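You operate a simulated robot arm through the tools that you are given. There is no shell and no other tool.

You are at the controls of a simulated two-armed robot. One attempt, no reset.

TASK
On lamp three, set dim to half and tap the buttons under zoom, tint and shape.
Fine: Dim first; the buttons in that order, once each; the other faders stay.

The check looks at the end state, three seconds after you hand in, the way a careful person would. Anything else that was tipped, shoved, dropped, spilled or broken makes it a failure.

THE ROBOT
Two 7-joint arms with fingered hands on one trunk that stands fixed in place. Base frame: the origin is at the foot of the trunk, x ahead of it, y to its left, z up. Lengths are in cm, angles in rad, forces in N, time in s.
The left shoulder is at [7.3, 18.5, 115.2], the right one opposite. With the tool pointing down near the work surface each hand reaches from about 10 to 84 cm from the base axis, measured 20 degrees to its own side. Payload 4 kg a hand.
The tool frame of a hand sits at the grasp point between the pads (the TCP): z along the fingers, y along the line on which they close. The tips reach 2.6 cm beyond it. The gripper opens to 13.2 cm; its body begins 7.3 cm behind the TCP. The gripper is a hand of 3 fingers: y runs from the thumb to the fingers, the wrist lies at [0, 0, -22.4] in the tool frame.
Orientation is told as [roll, pitch, yaw] about the base's x, y, z axes, in that order, counted from this pose: with the fingers straight down and closing along the base's y, the tool's x points along the base's -x, its y along +y and its z along -z.

THE INTERFACE
- The arms move only by the tool send_rows. It takes "left_steps", "right_steps" or both (then of equal length, played together; a hand with none holds still); each is a list that holds one entry, the list of rows, each a list of 6 numbers: the shift along the base's x, y, z in cm, then the turn, a rotation vector about the base's x, y, z in rad. In form: [[[tx, ty, tz, rx, ry, rz], ...]]. A call has 1 to 20 rows; each row is the pose to reach, as a shift and turn from the pose commanded when the call began. A row lasts 0.2 s, in which the tool goes at most 5 cm and 0.15 rad; a call with a longer step from one row to the next is refused whole. Where a pose cannot be reached the arm comes as near as it can. A force on the tool above 40 N (or 10 N above the force at the start of the call, whichever is more), or a blocked arm, ends the call early, and 0.2 s more pass. In this call time passes only in rows, and 0.2 s behind the last. The reply holds the time, the measured pose of the TCP, the force on the tool along the base axes, the opening and the grip force, in the units named above and with some noise, with the torque about the TCP (base axes, N m) and any sound that the robot's microphone picked up, and new pictures: "views" is both (left out), scene, wrist or none (wrist: the cameras of the hands that moved).
- Cameras (640 x 400 px; columns grow to the right, rows downward): "scene" is now at [17.5, 4.26, 137.3]; the picture's right is [0.46, -0.88, -0.09], its down [-0.61, -0.24, -0.76] and it looks along [0.65, 0.40, -0.65] (base axes); focal length 318 px, centre (320, 200). "left" rides on the left gripper at [-6.2, 0.3, -9.2] in its tool frame; the picture's right is [-0.05, -1.00, 0.00], its down [0.83, -0.04, -0.56] and it looks along [0.55, -0.03, 0.83] (tool axes); focal length 230 px, centre (320, 200). "right" rides on the right gripper at [6.2, 0.3, -9.2] in its tool frame; the picture's right is [-0.05, 1.00, 0.00], its down [-0.83, -0.04, -0.55] and it looks along [-0.55, -0.03, 0.83] (tool axes); focal length 230 px, centre (320, 200). There is no depth. A picture from a camera that has moved, and an enlarged one, comes with that camera's place and axes in the base frame and with its lens.
- raise_lower(by): moves the trunk up (or, below 0, down) by that many cm; the arms and the scene camera ride with it, the base frame stays. It gives what a move gives, with no picture.
- move_fingers(finger1, finger2, thumb_bend, hand): sets how far each is bent, from 0 (flat) to 1 (curled in); at 0.3 the hand is open as for a grip, at 0.7 the pads meet at the TCP. One left out holds its place. A second passes; each finger stops where it meets its share of the squeeze, and holds until it gets a number again. It is the only way to open and close the hand. It gives what a move gives, with no picture; readings hold the bend of each and the force on the fingers (four entries, about 0 where the hand has none), thumb and palm.
- aim_head(pan, tilt): turns the head with the scene camera to pan (to the left, within 1.501 rad either way) and tilt (down, from -0.506 to 1.204), counted from straight ahead of the robot (the tilt from the chest, where the trunk bows). It gives what a move gives, and a new picture of the scene camera.
- close_up(camera, box): a new picture of the part [left, top, right, bottom] of that camera's present view, enlarged. It takes no simulated time.
- job_done(): hands the job in; it is judged then, once.

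Nothing tells you positions but the pictures and the camera data. Unless the task says otherwise, let go and move clear before handing in.

The tools are called after ">>>" as a command line: name --argument value ..., lists and objects as JSON in quotes. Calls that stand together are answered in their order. send_rows: Moves the arms, as the interface text tells. Its arguments: {"type":"object","properties":{"left_steps":{"type":"array"},"right_steps":{"type":"array"},"views":{"type":"string","enum":["both","scene","wrist","none"]}},"required":[]} The other tools are called the same way: raise_lower (by) moves the trunk up or down; move_fingers (finger1, finger2, thumb_bend, hand) moves the fingers one by one; aim_head (pan, tilt) turns the head that bears the scene camera; close_up (camera, box) takes an enlarged picture of a part of a camera's view; job_done () hands the job in.

At the start:

```text
t: 0.0
left_tool_pos: [47.52, 50.39, 108.22]
left_tcp_rot: [-0.001, 0.0, 0.001]
left_wrist_force: [-0.7, 0.1, -0.5]
left_wrist_torque: [0.01, 0.02, -0.01]
left_finger_gap: 13.21
left_gripper_force: 0.1
left_shape: jaw
left_bend: [0.3, 0.3, 0.3]
left_finger forces: [0.0, 0.0, 0.0, 0.0, 0.0, 0.0]
right_tool_pos: [56.14, -4.84, 111.38]
right_tcp_rot: [-0.001, 0.0, 0.0]
right_wrist_force: [-0.3, -0.7, -0.7]
right_wrist_torque: [0.01, 0.0, -0.01]
right_finger_gap: 13.15
right_gripper_force: 0.1
right_shape: jaw
right_bend: [0.3, 0.3, 0.3]
right_finger forces: [0.0, 0.1, 0.0, 0.1, 0.0, 0.0]
trunk travel left (down, up): [-19.0, 27.2]
head pan, tilt (commanded): [0.485, 0.539]
```

scene: 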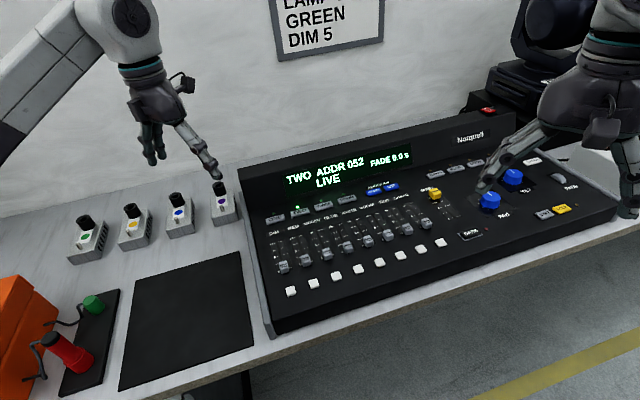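
right: 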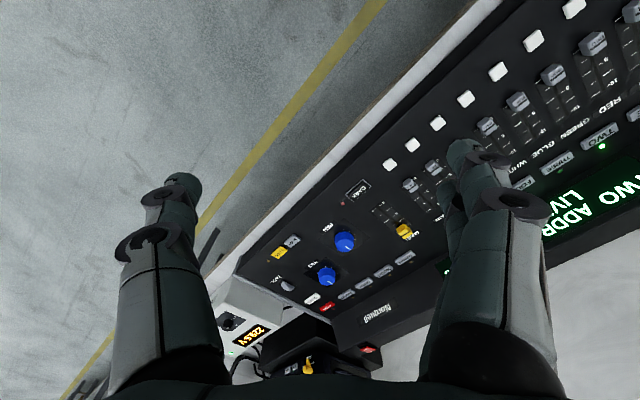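
left: 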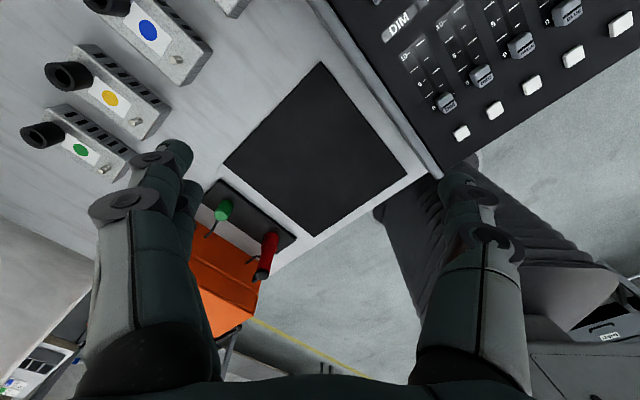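

I see a lighting desk with a row of faders and white buttons, a display that reads "TWO ADDR 052 LIVE", and lamp-select buttons. I'll look closer before moving anything.

>>> close_up --camera "scene" --box '[240, 150, 460, 300]'

>>> close_up --camera "scene" --box '[400, 100, 620, 250]'

>>> close_up --camera "right" --box '[360, 0, 640, 250]'

>>> close_up --camera "left" --box '[340, 0, 640, 180]'

>>> aim_head --pan 0.485 --tilt 0.15

```text
2.67 times, centred on (350, 225) of scene
camera zoom: at [17.5, 4.26, 137.3], right [0.46, -0.88, -0.09], down [-0.61, -0.24, -0.76], along [0.65, 0.4, -0.65], focal length 849 px, centre (240, 133)
```

zoom: 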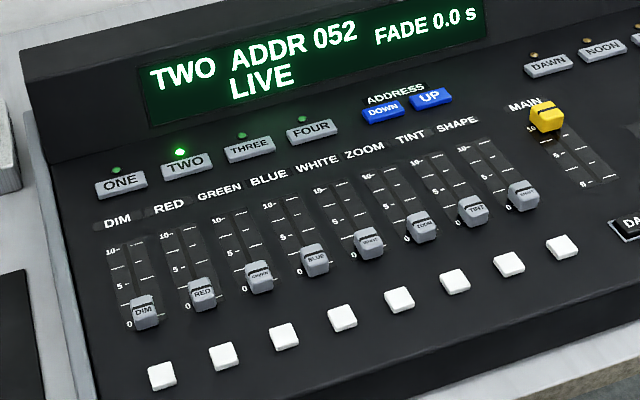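

```text
2.67 times, centred on (510, 175) of scene
camera zoom: at [17.5, 4.26, 137.3], right [0.46, -0.88, -0.09], down [-0.61, -0.24, -0.76], along [0.65, 0.4, -0.65], focal length 849 px, centre (-187, 267)
```

zoom: 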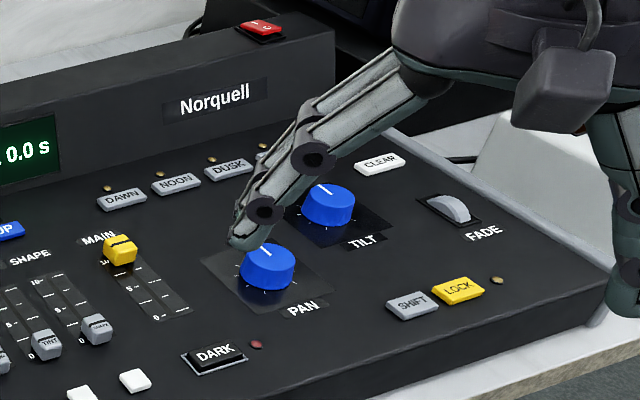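

```text
1.60 times, centred on (500, 125) of right
camera zoom: at [50.09, -4.45, 120.68], right [0.05, 1.0, 0.0], down [0.83, -0.04, 0.55], along [0.55, -0.03, -0.83], focal length 368 px, centre (32, 320)
```

zoom: 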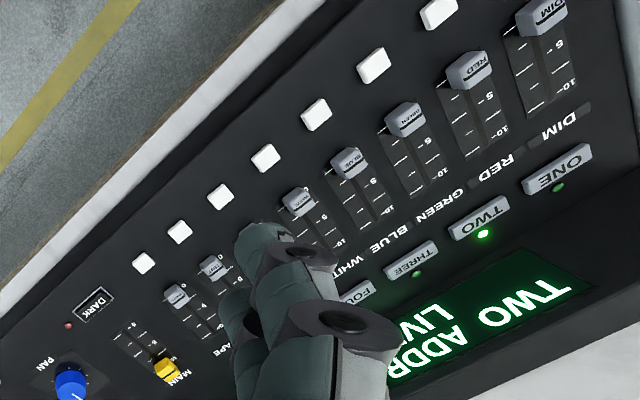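

```text
2.13 times, centred on (490, 90) of left
camera zoom: at [53.69, 50.58, 117.7], right [0.05, -1.0, 0.0], down [-0.83, -0.04, 0.56], along [-0.55, -0.03, -0.83], focal length 491 px, centre (-43, 435)
```

zoom: 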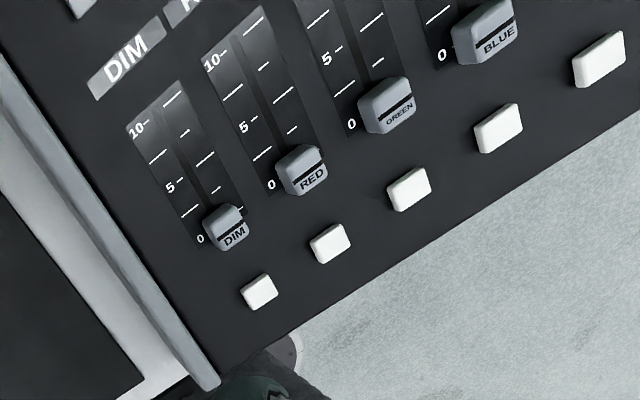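

```text
t: 0.9
left_tool_pos: [47.53, 50.49, 108.37]
left_tcp_rot: [0.0, -0.001, 0.0]
left_wrist_force: [-0.3, -0.2, -0.5]
left_wrist_torque: [-0.03, 0.01, 0.0]
left_finger_gap: 13.21
left_gripper_force: 0.1
left_shape: jaw
left_bend: [0.3, 0.3, 0.3]
left_finger forces: [0.0, 0.1, 0.1, 0.0, 0.0, 0.0]
right_tool_pos: [56.25, -4.83, 111.46]
right_tcp_rot: [0.001, 0.0, -0.001]
right_wrist_force: [0.4, 0.6, -0.5]
right_wrist_torque: [0.0, 0.02, -0.02]
right_finger_gap: 13.19
right_gripper_force: 0.1
right_shape: jaw
right_bend: [0.3, 0.3, 0.3]
right_finger forces: [0.1, 0.0, 0.0, 0.1, 0.1, 0.1]
trunk travel left (down, up): [-19.0, 27.2]
head pan, tilt (commanded): [0.485, 0.15]
camera scene: at [18.41, 4.38, 140.79], right [0.46, -0.88, -0.09], down [-0.32, -0.07, -0.95], along [0.83, 0.46, -0.31], focal length 318 px, centre (320, 200)
```

scene: 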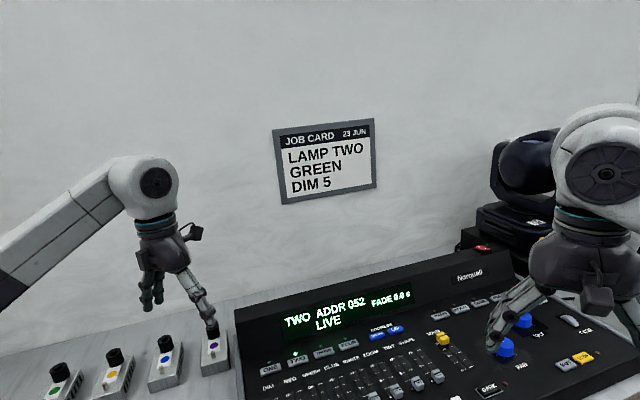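

The job card is about lamp two, so it isn't part of this job. The desk is on lamp TWO now, so I'll have to press THREE first. I'll aim the head back at the desk and shape the left hand into a one-digit poker, with the fingers curled and the thumb out.

>>> aim_head --pan 0.485 --tilt 0.6

>>> move_fingers --hand "left" --finger1 1.0 --finger2 1.0 --thumb_bend 0.3

>>> send_rows --left_steps '[[[0, 0, 0, 0, 0, 0]]]' --views "both"

```text
t: 1.8
left_tool_pos: [47.54, 50.44, 108.32]
left_tcp_rot: [-0.001, 0.0, 0.001]
left_wrist_force: [0.6, -0.8, -0.7]
left_wrist_torque: [0.01, 0.04, -0.01]
left_finger_gap: 13.2
left_gripper_force: 0.0
left_shape: jaw
left_bend: [0.3, 0.3, 0.3]
left_finger forces: [0.0, 0.1, 0.1, 0.0, 0.1, 0.0]
right_tool_pos: [56.06, -4.88, 111.46]
right_tcp_rot: [-0.001, 0.0, 0.0]
right_wrist_force: [-0.1, 0.4, 0.3]
right_wrist_torque: [-0.02, 0.01, 0.01]
right_finger_gap: 13.18
right_gripper_force: 0.0
right_shape: jaw
right_bend: [0.3, 0.3, 0.3]
right_finger forces: [0.1, 0.0, 0.0, 0.1, 0.1, 0.1]
trunk travel left (down, up): [-19.0, 27.2]
head pan, tilt (commanded): [0.485, 0.6]
camera scene: at [17.25, 4.18, 136.81], right [0.46, -0.88, -0.09], down [-0.65, -0.26, -0.72], along [0.61, 0.39, -0.69], focal length 318 px, centre (320, 200)
```

scene: 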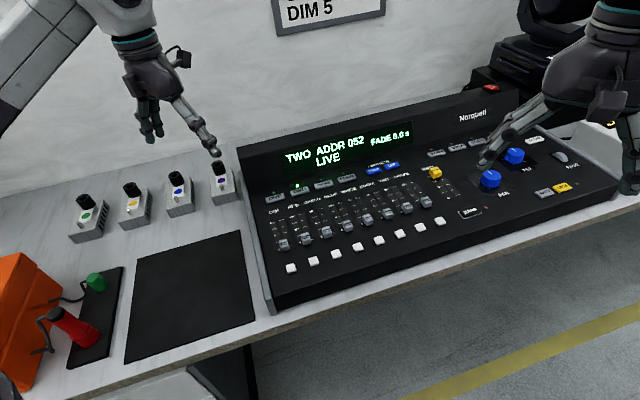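

```text
t: 2.8
left_tool_pos: [47.54, 50.41, 108.23]
left_tcp_rot: [-0.001, 0.0, 0.0]
left_wrist_force: [-1.1, 0.2, 0.8]
left_wrist_torque: [-0.01, 0.01, -0.01]
left_finger_gap: 5.79
left_gripper_force: 0.0
left_shape: fingers
left_bend: [1.0, 1.0, 0.3]
left_finger forces: [0.1, 0.1, 0.0, 0.0, 0.0, 0.1]
right_tool_pos: [56.19, -4.97, 111.43]
right_tcp_rot: [0.0, -0.001, 0.0]
right_wrist_force: [0.0, 0.1, 1.0]
right_wrist_torque: [0.05, -0.01, -0.01]
right_finger_gap: 13.21
right_gripper_force: 0.1
right_shape: jaw
right_bend: [0.3, 0.3, 0.3]
right_finger forces: [0.0, 0.0, 0.0, 0.0, 0.0, 0.0]
trunk travel left (down, up): [-19.0, 27.2]
head pan, tilt (commanded): [0.485, 0.6]
```

```text
t: 3.2
left_tool_pos: [47.44, 50.5, 108.24]
left_tcp_rot: [0.001, -0.001, 0.001]
left_wrist_force: [-0.2, -0.4, 0.1]
left_wrist_torque: [-0.02, -0.02, 0.0]
left_finger_gap: 5.78
left_gripper_force: 0.1
left_shape: fingers
left_bend: [1.0, 1.0, 0.3]
left_finger forces: [0.0, 0.0, 0.0, 0.0, 0.0, 0.0]
right_tool_pos: [56.29, -4.89, 111.48]
right_tcp_rot: [0.001, -0.001, 0.0]
right_wrist_force: [-0.4, -0.3, -0.1]
right_wrist_torque: [-0.03, 0.02, 0.02]
right_finger_gap: 13.2
right_gripper_force: 0.0
right_shape: jaw
right_bend: [0.3, 0.3, 0.3]
right_finger forces: [0.1, 0.0, 0.1, 0.1, 0.0, 0.0]
trunk travel left (down, up): [-19.0, 27.2]
head pan, tilt (commanded): [0.485, 0.6]
camera scene: at [17.25, 4.18, 136.8], right [0.46, -0.88, -0.09], down [-0.65, -0.26, -0.72], along [0.61, 0.38, -0.69], focal length 318 px, centre (320, 200)
camera left: at [53.69, 50.58, 117.7], right [0.05, -1.0, 0.0], down [-0.83, -0.04, 0.56], along [-0.55, -0.03, -0.83], focal length 230 px, centre (320, 200)
```

scene: 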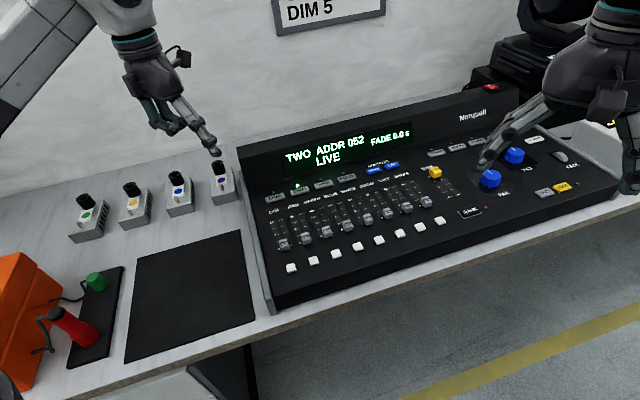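
left: 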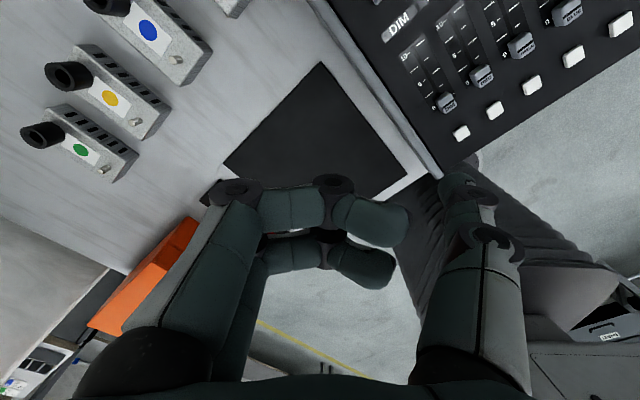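

The panel looks level, with button tops near z≈84.8 and the desk turned about 45°. I put THREE at about (68, 34.6), the DIM cap at about (48.5, 34.2), and the ZOOM, TINT and SHAPE buttons at about (60.7, 13.2), (63.9, 9.8) and (67.2, 6.5). Next I'll move the right hand out of the way and yaw the left hand so the thumb points away from the robot.

>>> send_rows --left_steps '[[[0, 0, 0, 0, 0, 0.14], [0, 0, 0, 0, 0, 0.28], [0, 0, 0, 0, 0, 0.42], [0, 0, 0, 0, 0, 0.56], [0, 0, 0, 0, 0, 0.7], [0, 0, 0, 0, 0, 0.84], [0, 0, 0, 0, 0, 0.98], [0, 0, 0, 0, 0, 1.12], [0, 0, 0, 0, 0, 1.26], [0, 0, 0, 0, 0, 1.4], [0, 0, 0, 0, 0, 1.5], [0, 0, 0, 0, 0, 1.57]]]' --right_steps '[[[0, 0, 2, 0, 0, 0], [0, -2, 4, 0, 0, 0], [-1, -4, 6, 0, 0, 0], [-2, -6, 8, 0, 0, 0], [-3, -8, 8, 0, 0, 0], [-4, -10, 8, 0, 0, 0], [-5, -12, 8, 0, 0, 0], [-6, -14, 8, 0, 0, 0], [-7, -16, 8, 0, 0, 0], [-8, -18, 8, 0, 0, 0], [-9, -20, 8, 0, 0, 0], [-10, -22, 8, 0, 0, 0]]]' --views "both"

```text
t: 5.8
left_tool_pos: [47.43, 50.32, 108.44]
left_tcp_rot: [-0.001, 0.001, 1.573]
left_wrist_force: [1.1, -0.1, 0.6]
left_wrist_torque: [0.01, -0.03, 0.01]
left_finger_gap: 5.79
left_gripper_force: 0.1
left_shape: fingers
left_bend: [1.0, 1.0, 0.3]
left_finger forces: [0.1, 0.1, 0.1, 0.0, 0.1, 0.1]
right_tool_pos: [46.12, -27.11, 119.4]
right_tcp_rot: [0.0, 0.0, 0.001]
right_wrist_force: [-0.1, 0.2, -0.4]
right_wrist_torque: [-0.01, 0.0, 0.01]
right_finger_gap: 13.15
right_gripper_force: 0.1
right_shape: jaw
right_bend: [0.3, 0.3, 0.3]
right_finger forces: [0.0, 0.1, 0.1, 0.0, 0.0, 0.1]
trunk travel left (down, up): [-19.0, 27.2]
head pan, tilt (commanded): [0.485, 0.6]
camera scene: at [17.17, 4.09, 136.82], right [0.46, -0.88, -0.09], down [-0.65, -0.26, -0.72], along [0.61, 0.39, -0.69], focal length 318 px, centre (320, 200)
camera right: at [40.01, -26.67, 128.72], right [0.05, 1.0, 0.0], down [0.83, -0.04, 0.55], along [0.55, -0.03, -0.83], focal length 230 px, centre (320, 200)
camera left: at [47.14, 56.33, 117.79], right [1.0, 0.05, 0.0], down [0.04, -0.83, 0.55], along [0.03, -0.55, -0.83], focal length 230 px, centre (320, 200)
```

scene: 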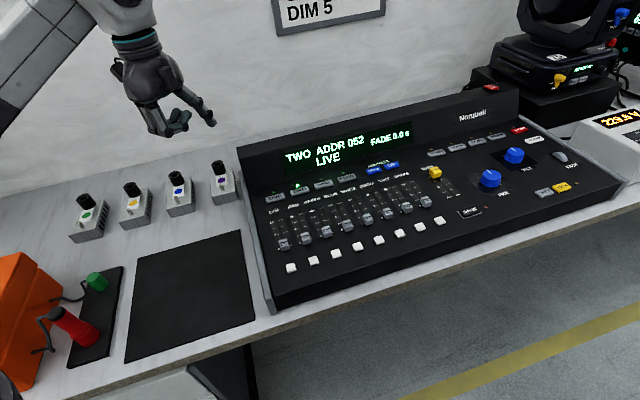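
right: 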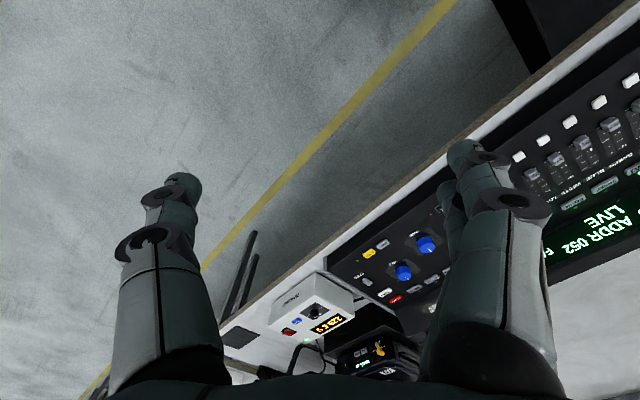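
left: 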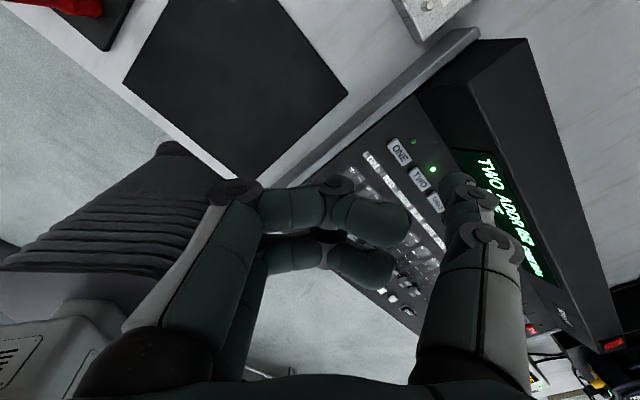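

The yaw worked and the right hand is clear. I'll take close-ups to measure the thumb tip and the lamp-three button precisely.

>>> close_up --camera "scene" --box '[110, 40, 270, 140]'

>>> close_up --camera "scene" --box '[250, 150, 410, 250]'

>>> close_up --camera "left" --box '[340, 120, 540, 245]'

>>> close_up --camera "scene" --box '[255, 200, 415, 300]'

```text
4.00 times, centred on (190, 90) of scene
camera zoom: at [17.17, 4.09, 136.82], right [0.46, -0.88, -0.09], down [-0.65, -0.26, -0.72], along [0.61, 0.39, -0.69], focal length 1274 px, centre (840, 640)
```

zoom: 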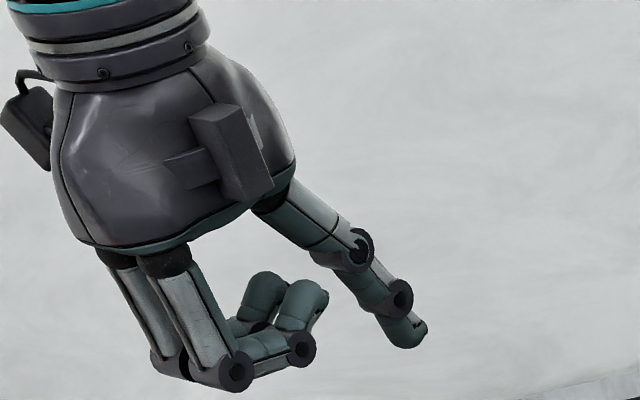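

```text
4.00 times, centred on (330, 200) of scene
camera zoom: at [17.17, 4.09, 136.82], right [0.46, -0.88, -0.09], down [-0.65, -0.26, -0.72], along [0.61, 0.39, -0.69], focal length 1274 px, centre (280, 200)
```

zoom: 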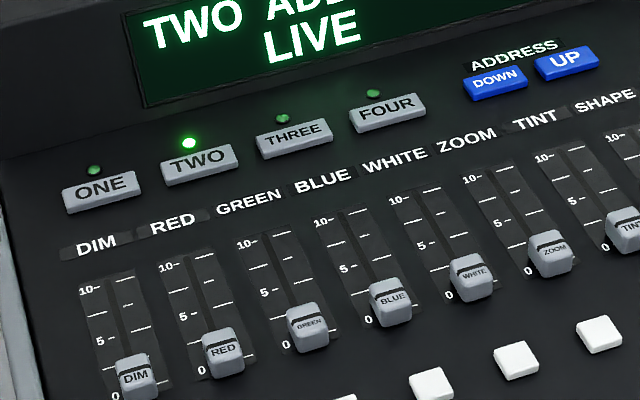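

```text
3.20 times, centred on (440, 182) of left
camera zoom: at [47.14, 56.33, 117.79], right [1.0, 0.05, 0.0], down [0.04, -0.83, 0.55], along [0.03, -0.55, -0.83], focal length 736 px, centre (-64, 256)
```

zoom: 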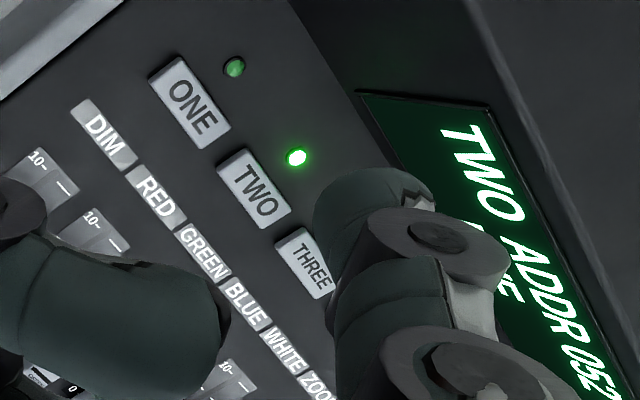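

```text
4.00 times, centred on (335, 250) of scene
camera zoom: at [17.17, 4.09, 136.82], right [0.46, -0.88, -0.09], down [-0.65, -0.26, -0.72], along [0.61, 0.39, -0.69], focal length 1274 px, centre (260, 0)
```

zoom: 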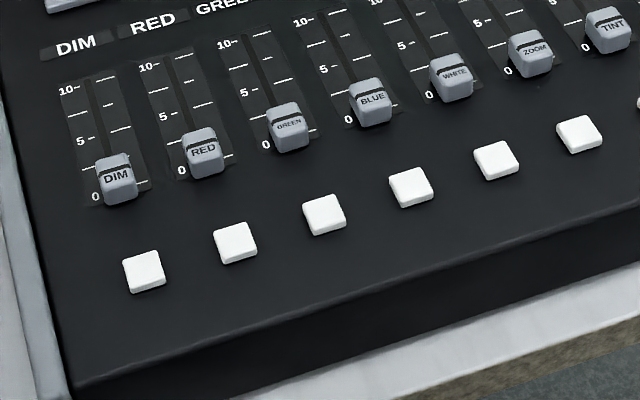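

I measure the thumb tip at about 6.7 cm ahead of the TCP and 2 cm below it, and THREE at about (68.35, 35.2, 85.0). Next I'll hover the tip a few centimetres above THREE.

>>> send_rows --left_steps '[[[3, -3, 0, 0, 0, 0], [6, -6, 0, 0, 0, 0], [9, -9, 0, 0, 0, 0], [12, -12, 0, 0, 0, 0], [14.2, -15.1, 0, 0, 0, 0], [14.2, -15.1, -3, 0, 0, 0], [14.2, -15.1, -6, 0, 0, 0], [14.2, -15.1, -9, 0, 0, 0], [14.2, -15.1, -12, 0, 0, 0], [14.2, -15.1, -14, 0, 0, 0], [14.2, -15.1, -15, 0, 0, 0], [14.2, -15.1, -15, 0, 0, 0]]]' --views "both"

>>> close_up --camera "left" --box '[380, 100, 580, 225]'

>>> close_up --camera "scene" --box '[250, 120, 410, 220]'

```text
t: 8.4
left_tool_pos: [61.61, 35.43, 93.34]
left_tcp_rot: [-0.001, 0.001, 1.571]
left_wrist_force: [-0.6, 0.0, -0.9]
left_wrist_torque: [0.01, -0.02, -0.01]
left_finger_gap: 5.76
left_gripper_force: 0.1
left_shape: fingers
left_bend: [1.0, 1.0, 0.3]
left_finger forces: [0.0, 0.1, 0.0, 0.1, 0.0, 0.0]
right_tool_pos: [46.3, -27.14, 119.65]
right_tcp_rot: [-0.001, 0.0, 0.0]
right_wrist_force: [0.3, -0.3, -0.1]
right_wrist_torque: [-0.01, 0.04, 0.0]
right_finger_gap: 13.19
right_gripper_force: 0.1
right_shape: jaw
right_bend: [0.3, 0.3, 0.3]
right_finger forces: [0.0, 0.0, 0.0, 0.1, 0.1, 0.0]
trunk travel left (down, up): [-19.0, 27.2]
head pan, tilt (commanded): [0.485, 0.6]
camera scene: at [17.25, 4.16, 136.81], right [0.46, -0.88, -0.09], down [-0.65, -0.26, -0.72], along [0.61, 0.39, -0.69], focal length 318 px, centre (320, 200)
camera left: at [61.4, 41.34, 102.77], right [1.0, 0.05, 0.0], down [0.04, -0.83, 0.55], along [0.03, -0.55, -0.83], focal length 230 px, centre (320, 200)
```

scene: 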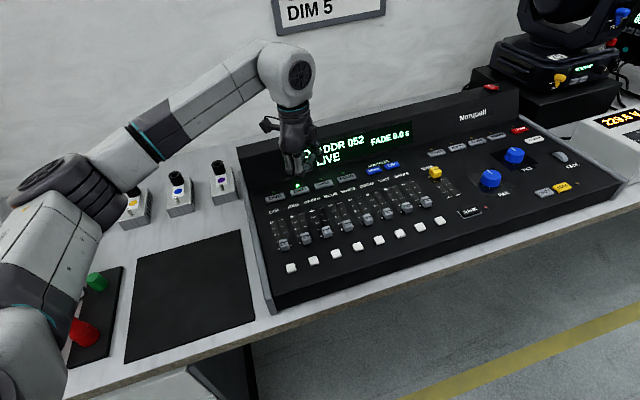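
left: 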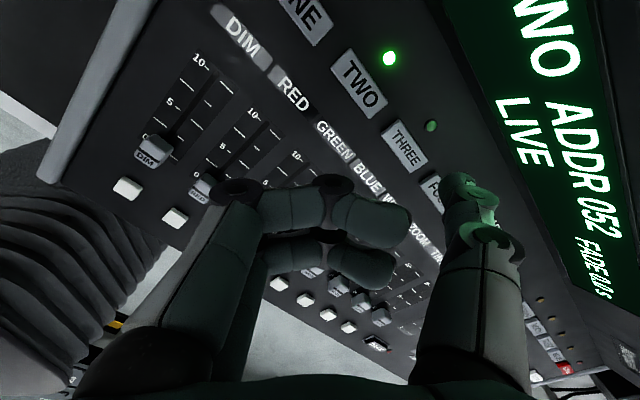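

```text
3.20 times, centred on (480, 162) of left
camera zoom: at [61.4, 41.34, 102.77], right [1.0, 0.05, 0.0], down [0.04, -0.83, 0.55], along [0.03, -0.55, -0.83], focal length 736 px, centre (-192, 320)
```

zoom: 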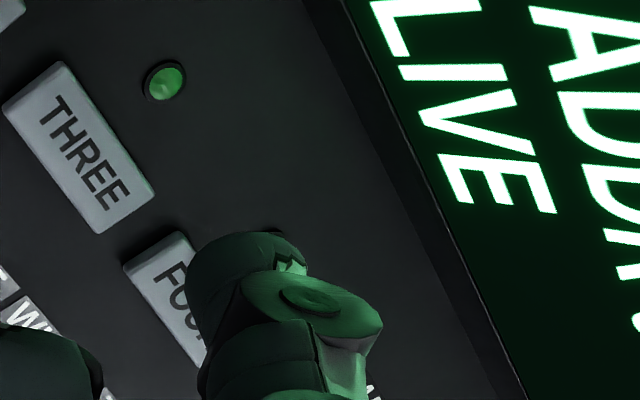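

```text
4.00 times, centred on (330, 170) of scene
camera zoom: at [17.25, 4.16, 136.81], right [0.46, -0.88, -0.09], down [-0.65, -0.26, -0.72], along [0.61, 0.39, -0.69], focal length 1274 px, centre (280, 320)
```

zoom: 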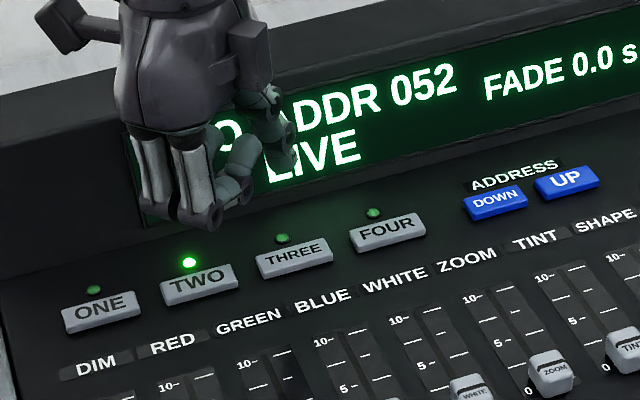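

The tip lines up over THREE to within a few millimetres. I'll go down to just above it and check again.

>>> send_rows --left_steps '[[[0, -0.2, -1.5, 0, 0, 0], [0, -0.2, -3, 0, 0, 0], [0, -0.2, -4.2, 0, 0, 0], [0, -0.2, -5, 0, 0, 0], [0, -0.2, -5, 0, 0, 0]]]' --views "wrist"

>>> close_up --camera "left" --box '[380, 100, 580, 225]'

>>> close_up --camera "scene" --box '[250, 120, 410, 220]'

```text
t: 9.6
left_tool_pos: [61.63, 35.07, 88.33]
left_tcp_rot: [0.001, -0.001, 1.57]
left_wrist_force: [0.3, 1.1, 0.4]
left_wrist_torque: [-0.02, 0.01, 0.01]
left_finger_gap: 5.78
left_gripper_force: 0.0
left_shape: fingers
left_bend: [1.0, 1.0, 0.3]
left_finger forces: [0.0, 0.0, 0.0, 0.0, 0.0, 0.0]
right_tool_pos: [46.28, -27.05, 119.5]
right_tcp_rot: [-0.001, 0.0, 0.002]
right_wrist_force: [0.3, -0.3, -0.8]
right_wrist_torque: [-0.01, 0.01, 0.0]
right_finger_gap: 13.2
right_gripper_force: 0.2
right_shape: jaw
right_bend: [0.3, 0.3, 0.3]
right_finger forces: [0.0, 0.0, 0.0, 0.0, 0.1, 0.0]
trunk travel left (down, up): [-19.0, 27.2]
head pan, tilt (commanded): [0.485, 0.6]
camera left: at [61.33, 41.09, 97.74], right [1.0, 0.05, 0.0], down [0.04, -0.83, 0.56], along [0.03, -0.55, -0.83], focal length 230 px, centre (320, 200)
```

left: 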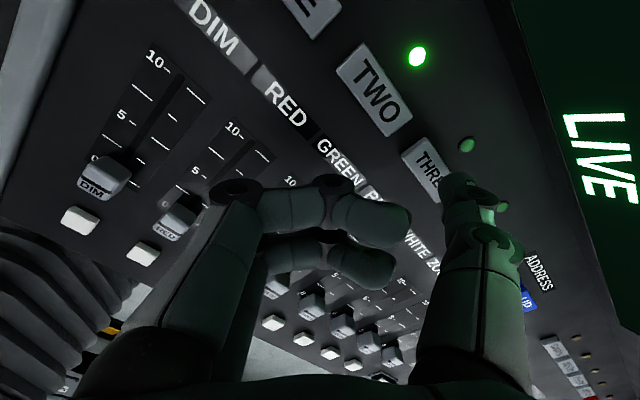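

```text
3.20 times, centred on (480, 162) of left
camera zoom: at [61.33, 41.09, 97.74], right [1.0, 0.05, 0.0], down [0.04, -0.83, 0.56], along [0.03, -0.55, -0.83], focal length 736 px, centre (-192, 320)
```

zoom: 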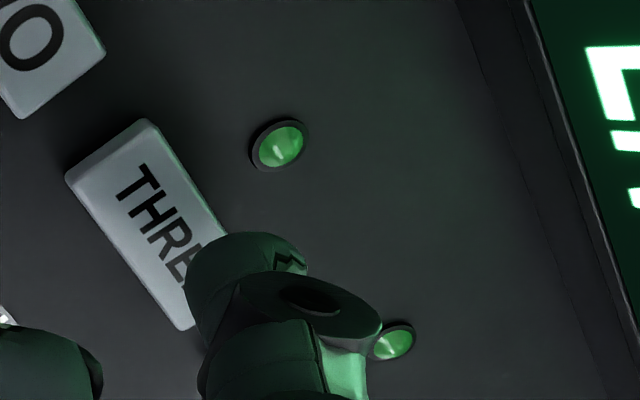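

```text
4.00 times, centred on (330, 170) of scene
camera zoom: at [17.25, 4.16, 136.8], right [0.46, -0.88, -0.09], down [-0.65, -0.26, -0.72], along [0.61, 0.39, -0.69], focal length 1274 px, centre (280, 320)
```

zoom: 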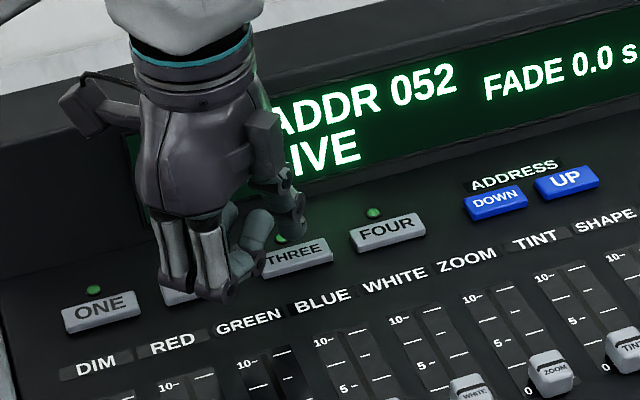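

The tip is about 1 cm above the middle of THREE. I'll press slowly and watch the force and the sound.

>>> send_rows --left_steps '[[[0, 0, -0.5, 0, 0, 0], [0, 0, -0.9, 0, 0, 0], [0, 0, -1.1, 0, 0, 0], [0, 0, -1.3, 0, 0, 0]]]' --views "scene"

```text
t: 10.6
left_tool_pos: [61.71, 35.17, 87.1]
left_tcp_rot: [0.001, 0.0, 1.571]
left_wrist_force: [-0.2, 0.1, 1.3]
left_wrist_torque: [0.0, -0.07, 0.01]
left_finger_gap: 5.78
left_gripper_force: 0.7
left_shape: fingers
left_bend: [1.0, 1.0, 0.3]
left_finger forces: [0.0, 0.0, 0.0, 0.1, 0.7, 0.0]
right_tool_pos: [46.1, -27.08, 119.48]
right_tcp_rot: [0.0, -0.002, 0.0]
right_wrist_force: [0.1, -0.6, 0.9]
right_wrist_torque: [-0.01, 0.0, 0.02]
right_finger_gap: 13.2
right_gripper_force: 0.0
right_shape: jaw
right_bend: [0.3, 0.3, 0.3]
right_finger forces: [0.1, 0.1, 0.0, 0.0, 0.1, 0.0]
trunk travel left (down, up): [-19.0, 27.2]
head pan, tilt (commanded): [0.485, 0.6]
camera scene: at [17.24, 4.16, 136.81], right [0.46, -0.88, -0.09], down [-0.65, -0.26, -0.72], along [0.61, 0.39, -0.69], focal length 318 px, centre (320, 200)
```

scene: 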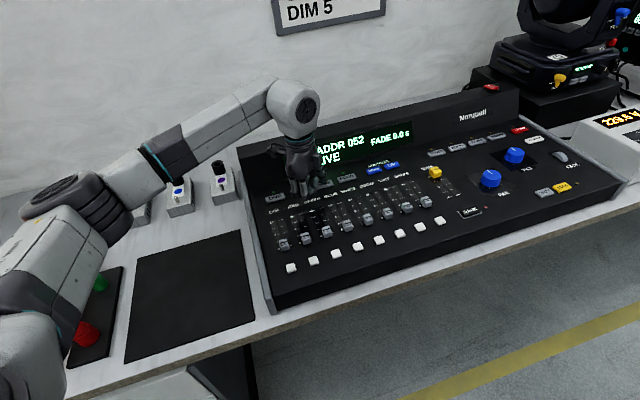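

I have light contact, with 0.7 N on the thumb at TCP z≈87.1. I'll press on in small steps.

>>> send_rows --left_steps '[[[0, 0, -0.1, 0, 0, 0], [0, 0, -0.2, 0, 0, 0], [0, 0, -0.3, 0, 0, 0]]]' --views "wrist"

>>> close_up --camera "scene" --box '[250, 120, 410, 220]'

```text
t: 11.4
left_tool_pos: [61.7, 35.08, 86.78]
left_tcp_rot: [-0.001, 0.001, 1.57]
left_wrist_force: [-0.1, -0.8, 2.3]
left_wrist_torque: [0.0, -0.11, 0.04]
left_finger_gap: 5.78
left_gripper_force: 0.9
left_shape: fingers
left_bend: [1.0, 1.0, 0.3]
left_finger forces: [0.0, 0.1, 0.0, 0.0, 2.0, 0.0]
right_tool_pos: [46.15, -27.06, 119.49]
right_tcp_rot: [0.001, 0.0, 0.0]
right_wrist_force: [-0.4, 0.7, 0.7]
right_wrist_torque: [-0.02, 0.01, -0.03]
right_finger_gap: 13.2
right_gripper_force: 0.1
right_shape: jaw
right_bend: [0.3, 0.3, 0.3]
right_finger forces: [0.0, 0.1, 0.0, 0.0, 0.0, 0.0]
trunk travel left (down, up): [-19.0, 27.2]
head pan, tilt (commanded): [0.485, 0.6]
heard: click
camera left: at [61.39, 41.11, 96.28], right [1.0, 0.05, 0.0], down [0.04, -0.83, 0.56], along [0.03, -0.55, -0.83], focal length 230 px, centre (320, 200)
```

left: 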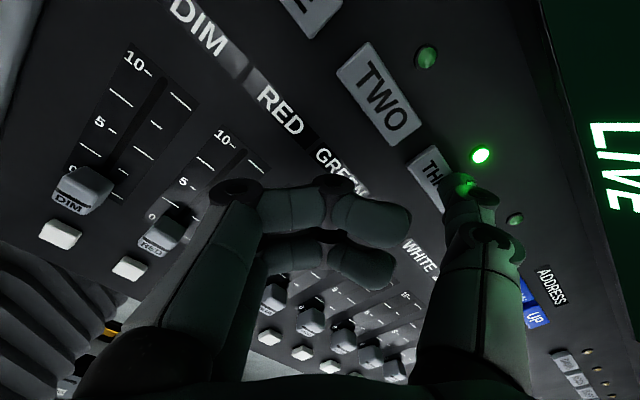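

```text
4.00 times, centred on (330, 170) of scene
camera zoom: at [17.22, 4.16, 136.81], right [0.46, -0.88, -0.09], down [-0.65, -0.26, -0.72], along [0.61, 0.39, -0.69], focal length 1274 px, centre (280, 320)
```

zoom: 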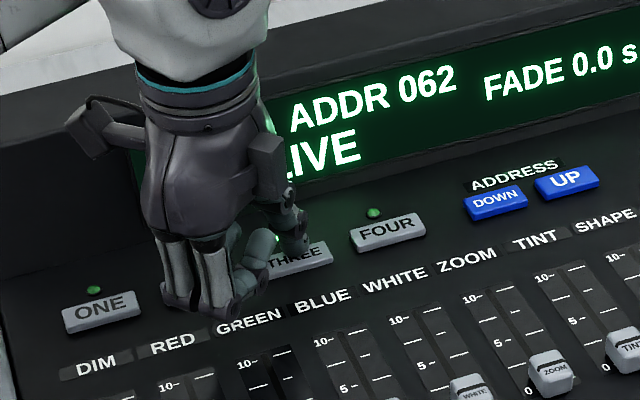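

I heard a click. TWO's LED went out, THREE's lit, and the address changed to 062. I'll lift off and read the display.

>>> send_rows --left_steps '[[[0, 0, 0.4, 0, 0, 0], [0, 0, 1.5, 0, 0, 0], [0, 0, 4, 0, 0, 0], [0, 0, 8, 0, 0, 0], [0, 0, 11, 0, 0, 0], [-3, 2, 13, 0, 0, 0], [-6, 4, 13, 0, 0, 0], [-10, 6, 13, 0, 0, 0], [-14, 8, 13, 0, 0, 0], [-17, 9, 13, 0, 0, 0]]]' --views "both"

>>> close_up --camera "scene" --box '[250, 130, 450, 255]'

>>> close_up --camera "scene" --box '[255, 200, 415, 300]'

```text
t: 13.6
left_tool_pos: [44.68, 44.08, 99.95]
left_tcp_rot: [-0.001, -0.001, 1.569]
left_wrist_force: [-0.4, -0.3, 0.5]
left_wrist_torque: [0.0, -0.03, -0.01]
left_finger_gap: 5.78
left_gripper_force: 0.1
left_shape: fingers
left_bend: [1.0, 1.0, 0.3]
left_finger forces: [0.0, 0.0, 0.0, 0.0, 0.0, 0.1]
right_tool_pos: [46.07, -27.13, 119.55]
right_tcp_rot: [-0.001, 0.001, 0.001]
right_wrist_force: [-0.7, 0.4, 0.6]
right_wrist_torque: [-0.01, 0.02, 0.01]
right_finger_gap: 13.18
right_gripper_force: 0.0
right_shape: jaw
right_bend: [0.3, 0.3, 0.3]
right_finger forces: [0.0, 0.0, 0.0, 0.0, 0.0, 0.0]
trunk travel left (down, up): [-19.0, 27.2]
head pan, tilt (commanded): [0.485, 0.6]
camera scene: at [17.12, 4.13, 136.83], right [0.46, -0.88, -0.09], down [-0.65, -0.26, -0.72], along [0.61, 0.38, -0.69], focal length 318 px, centre (320, 200)
camera left: at [44.44, 50.02, 109.39], right [1.0, 0.05, 0.0], down [0.04, -0.83, 0.55], along [0.03, -0.55, -0.83], focal length 230 px, centre (320, 200)
```

scene: 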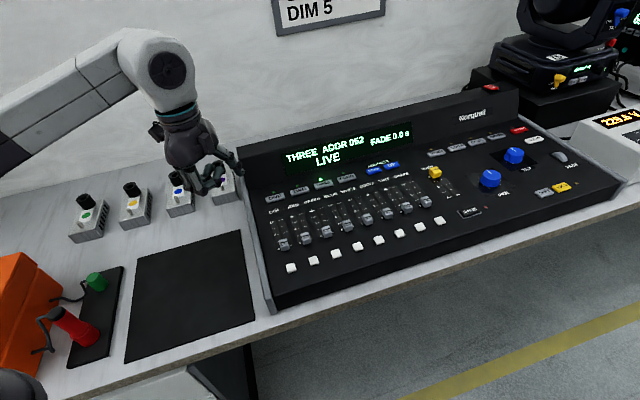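
left: 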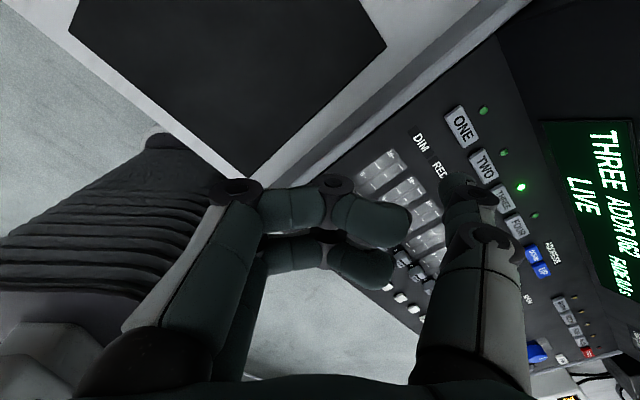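

```text
3.20 times, centred on (350, 192) of scene
camera zoom: at [17.12, 4.13, 136.83], right [0.46, -0.88, -0.09], down [-0.65, -0.26, -0.72], along [0.61, 0.38, -0.69], focal length 1019 px, centre (224, 224)
```

zoom: 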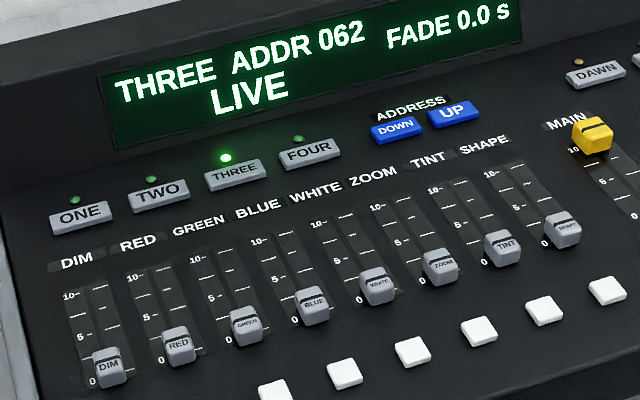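

```text
4.00 times, centred on (335, 250) of scene
camera zoom: at [17.12, 4.13, 136.83], right [0.46, -0.88, -0.09], down [-0.65, -0.26, -0.72], along [0.61, 0.38, -0.69], focal length 1274 px, centre (260, 0)
```

zoom: 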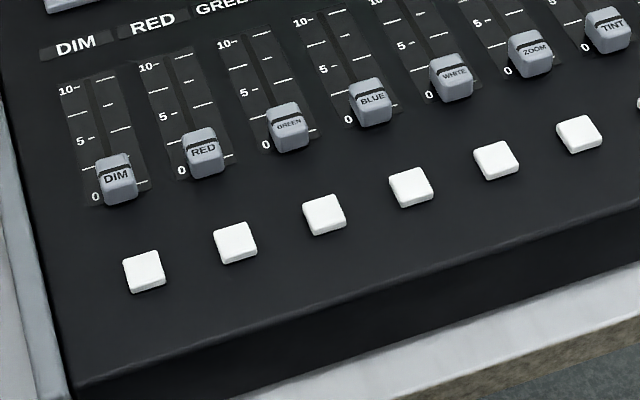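

The display now reads "THREE ADDR 062 LIVE", so lamp three is selected. Next I'll measure the DIM fader scale closely.

>>> close_up --camera "scene" --box '[261, 213, 325, 253]'

>>> close_up --camera "scene" --box '[270, 240, 334, 280]'

```text
10.00 times, centred on (293, 233) of scene
camera zoom: at [17.12, 4.13, 136.83], right [0.46, -0.88, -0.09], down [-0.65, -0.26, -0.72], along [0.61, 0.38, -0.69], focal length 3185 px, centre (590, -130)
```

zoom: 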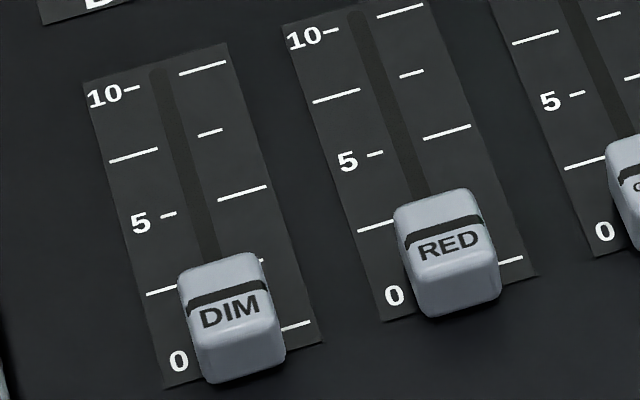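

```text
10.00 times, centred on (302, 260) of scene
camera zoom: at [17.12, 4.13, 136.83], right [0.46, -0.88, -0.09], down [-0.65, -0.26, -0.72], along [0.61, 0.38, -0.69], focal length 3185 px, centre (500, -400)
```

zoom: 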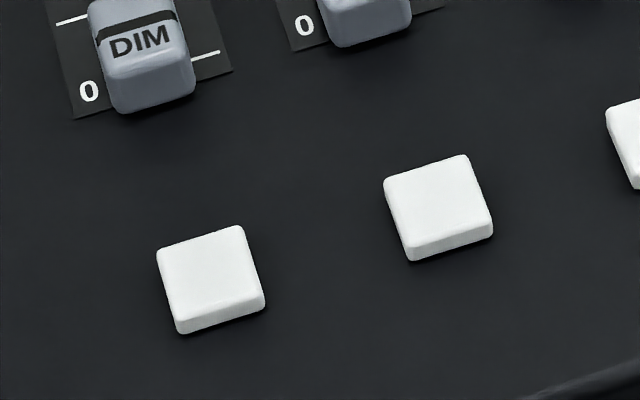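

The DIM groove runs along (+0.7, +0.7). I put 0 at about (48.0, 33.7), 5 at about (50.8, 36.5) and 10 at about (53.6, 39.3), so half way is about 4 cm of travel. I'll hover the thumb in the gap in front of the DIM cap, clear of its button.

>>> send_rows --left_steps '[[[-1.5, -3, 0, 0, 0, 0], [-3, -6, 0, 0, 0, 0], [-4.5, -9, 0, 0, 0, 0], [-5.5, -12.3, 0, 0, 0, 0], [-5.5, -12.3, -2.5, 0, 0, 0], [-5.5, -12.3, -5, 0, 0, 0], [-5.5, -12.3, -7.5, 0, 0, 0], [-5.5, -12.3, -9.5, 0, 0, 0], [-5.5, -12.3, -9.5, 0, 0, 0]]]' --views "both"

>>> close_up --camera "left" --box '[360, 60, 600, 210]'

>>> close_up --camera "scene" --box '[225, 200, 353, 280]'

```text
t: 15.6
left_tool_pos: [39.15, 31.73, 90.09]
left_tcp_rot: [0.0, 0.0, 1.57]
left_wrist_force: [0.0, -0.2, -0.3]
left_wrist_torque: [0.01, 0.02, 0.01]
left_finger_gap: 5.78
left_gripper_force: 0.0
left_shape: fingers
left_bend: [1.0, 1.0, 0.3]
left_finger forces: [0.1, 0.0, 0.0, 0.0, 0.0, 0.0]
right_tool_pos: [46.28, -27.12, 119.46]
right_tcp_rot: [-0.001, -0.001, 0.0]
right_wrist_force: [-1.6, -0.5, 1.0]
right_wrist_torque: [0.05, -0.01, 0.0]
right_finger_gap: 13.17
right_gripper_force: 0.0
right_shape: jaw
right_bend: [0.3, 0.3, 0.3]
right_finger forces: [0.1, 0.0, 0.0, 0.0, 0.1, 0.1]
trunk travel left (down, up): [-19.0, 27.2]
head pan, tilt (commanded): [0.485, 0.6]
camera scene: at [17.25, 4.14, 136.81], right [0.46, -0.88, -0.09], down [-0.65, -0.26, -0.72], along [0.61, 0.39, -0.69], focal length 318 px, centre (320, 200)
camera left: at [38.88, 37.68, 99.56], right [1.0, 0.05, 0.0], down [0.04, -0.83, 0.55], along [0.03, -0.55, -0.83], focal length 230 px, centre (320, 200)
```

scene: 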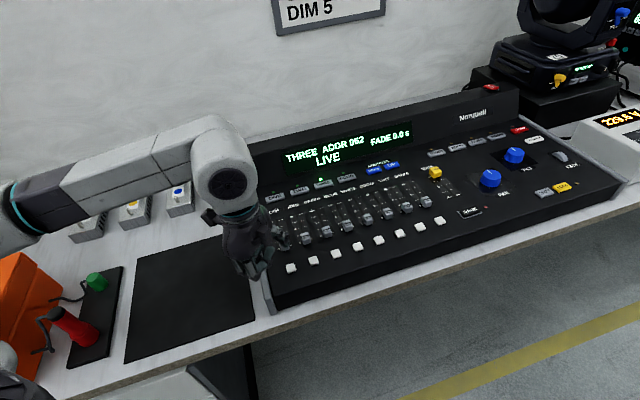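
left: 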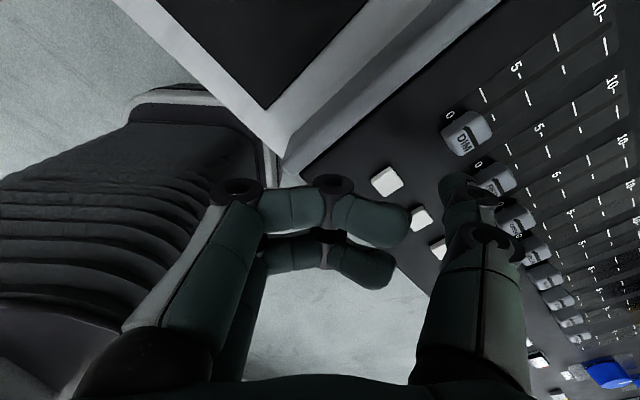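

```text
2.67 times, centred on (480, 135) of left
camera zoom: at [38.88, 37.68, 99.56], right [1.0, 0.05, 0.0], down [0.04, -0.83, 0.55], along [0.03, -0.55, -0.83], focal length 614 px, centre (-107, 373)
```

zoom: 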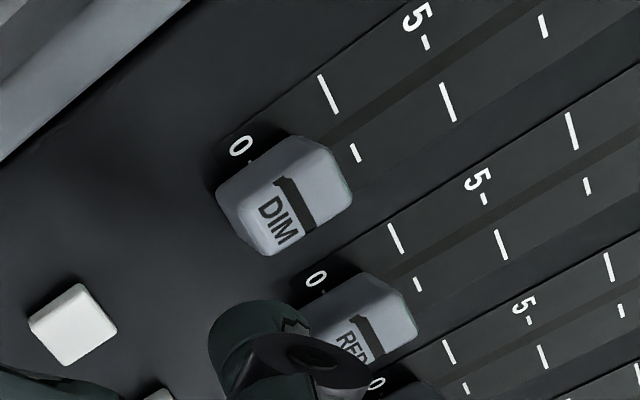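

```text
5.00 times, centred on (289, 240) of scene
camera zoom: at [17.25, 4.14, 136.81], right [0.46, -0.88, -0.09], down [-0.65, -0.26, -0.72], along [0.61, 0.39, -0.69], focal length 1593 px, centre (475, 0)
```

zoom: 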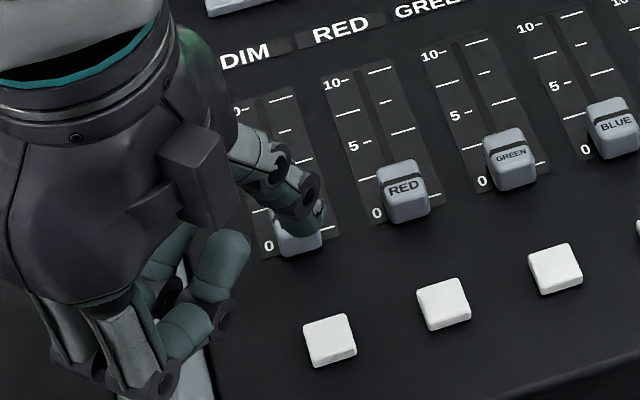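

The thumb tip is over the gap in front of the DIM cap and centred on its groove, and both cameras agree on that. I'll lower it beside the cap, staying just above the panel.

>>> send_rows --left_steps '[[[0, 0, -1, 0, 0, 0], [0, 0, -2, 0, 0, 0], [0, 0, -2.6, 0, 0, 0], [0, 0, -3.0, 0, 0, 0], [0, 0, -3.0, 0, 0, 0]]]' --views "both"

>>> close_up --camera "left" --box '[360, 60, 600, 210]'

>>> close_up --camera "scene" --box '[225, 200, 353, 280]'

```text
t: 16.8
left_tool_pos: [39.23, 31.68, 87.22]
left_tcp_rot: [0.0, 0.0, 1.572]
left_wrist_force: [-0.3, 0.8, -0.4]
left_wrist_torque: [0.0, 0.02, 0.01]
left_finger_gap: 5.79
left_gripper_force: 0.0
left_shape: fingers
left_bend: [1.0, 1.0, 0.3]
left_finger forces: [0.0, 0.0, 0.0, 0.0, 0.0, 0.1]
right_tool_pos: [46.23, -27.05, 119.52]
right_tcp_rot: [0.001, -0.002, 0.0]
right_wrist_force: [0.0, 0.0, -0.1]
right_wrist_torque: [-0.01, 0.0, -0.01]
right_finger_gap: 13.21
right_gripper_force: 0.2
right_shape: jaw
right_bend: [0.3, 0.3, 0.3]
right_finger forces: [0.0, 0.0, 0.1, 0.1, 0.0, 0.1]
trunk travel left (down, up): [-19.0, 27.2]
head pan, tilt (commanded): [0.485, 0.6]
camera scene: at [17.24, 4.17, 136.8], right [0.46, -0.88, -0.09], down [-0.65, -0.26, -0.72], along [0.61, 0.38, -0.69], focal length 318 px, centre (320, 200)
camera left: at [38.95, 37.73, 96.63], right [1.0, 0.05, 0.0], down [0.04, -0.83, 0.56], along [0.03, -0.55, -0.83], focal length 230 px, centre (320, 200)
```

scene: 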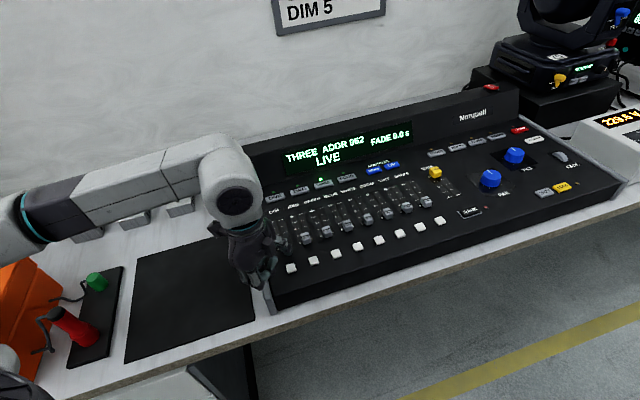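
left: 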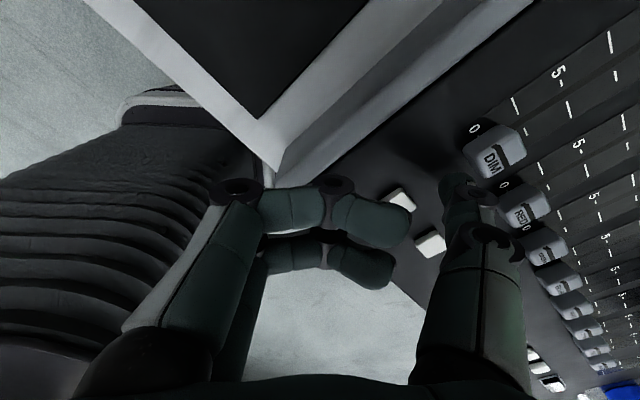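

```text
2.67 times, centred on (480, 135) of left
camera zoom: at [38.95, 37.73, 96.63], right [1.0, 0.05, 0.0], down [0.04, -0.83, 0.56], along [0.03, -0.55, -0.83], focal length 614 px, centre (-107, 373)
```

zoom: 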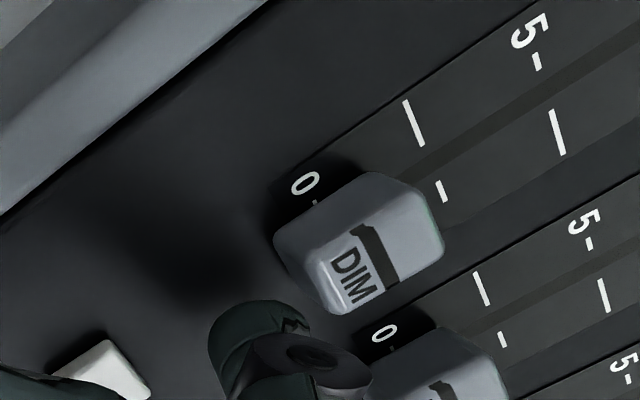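

```text
5.00 times, centred on (289, 240) of scene
camera zoom: at [17.24, 4.17, 136.8], right [0.46, -0.88, -0.09], down [-0.65, -0.26, -0.72], along [0.61, 0.38, -0.69], focal length 1593 px, centre (475, 0)
```

zoom: 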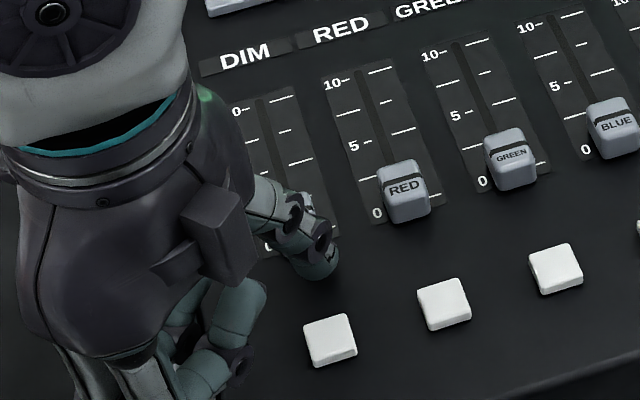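

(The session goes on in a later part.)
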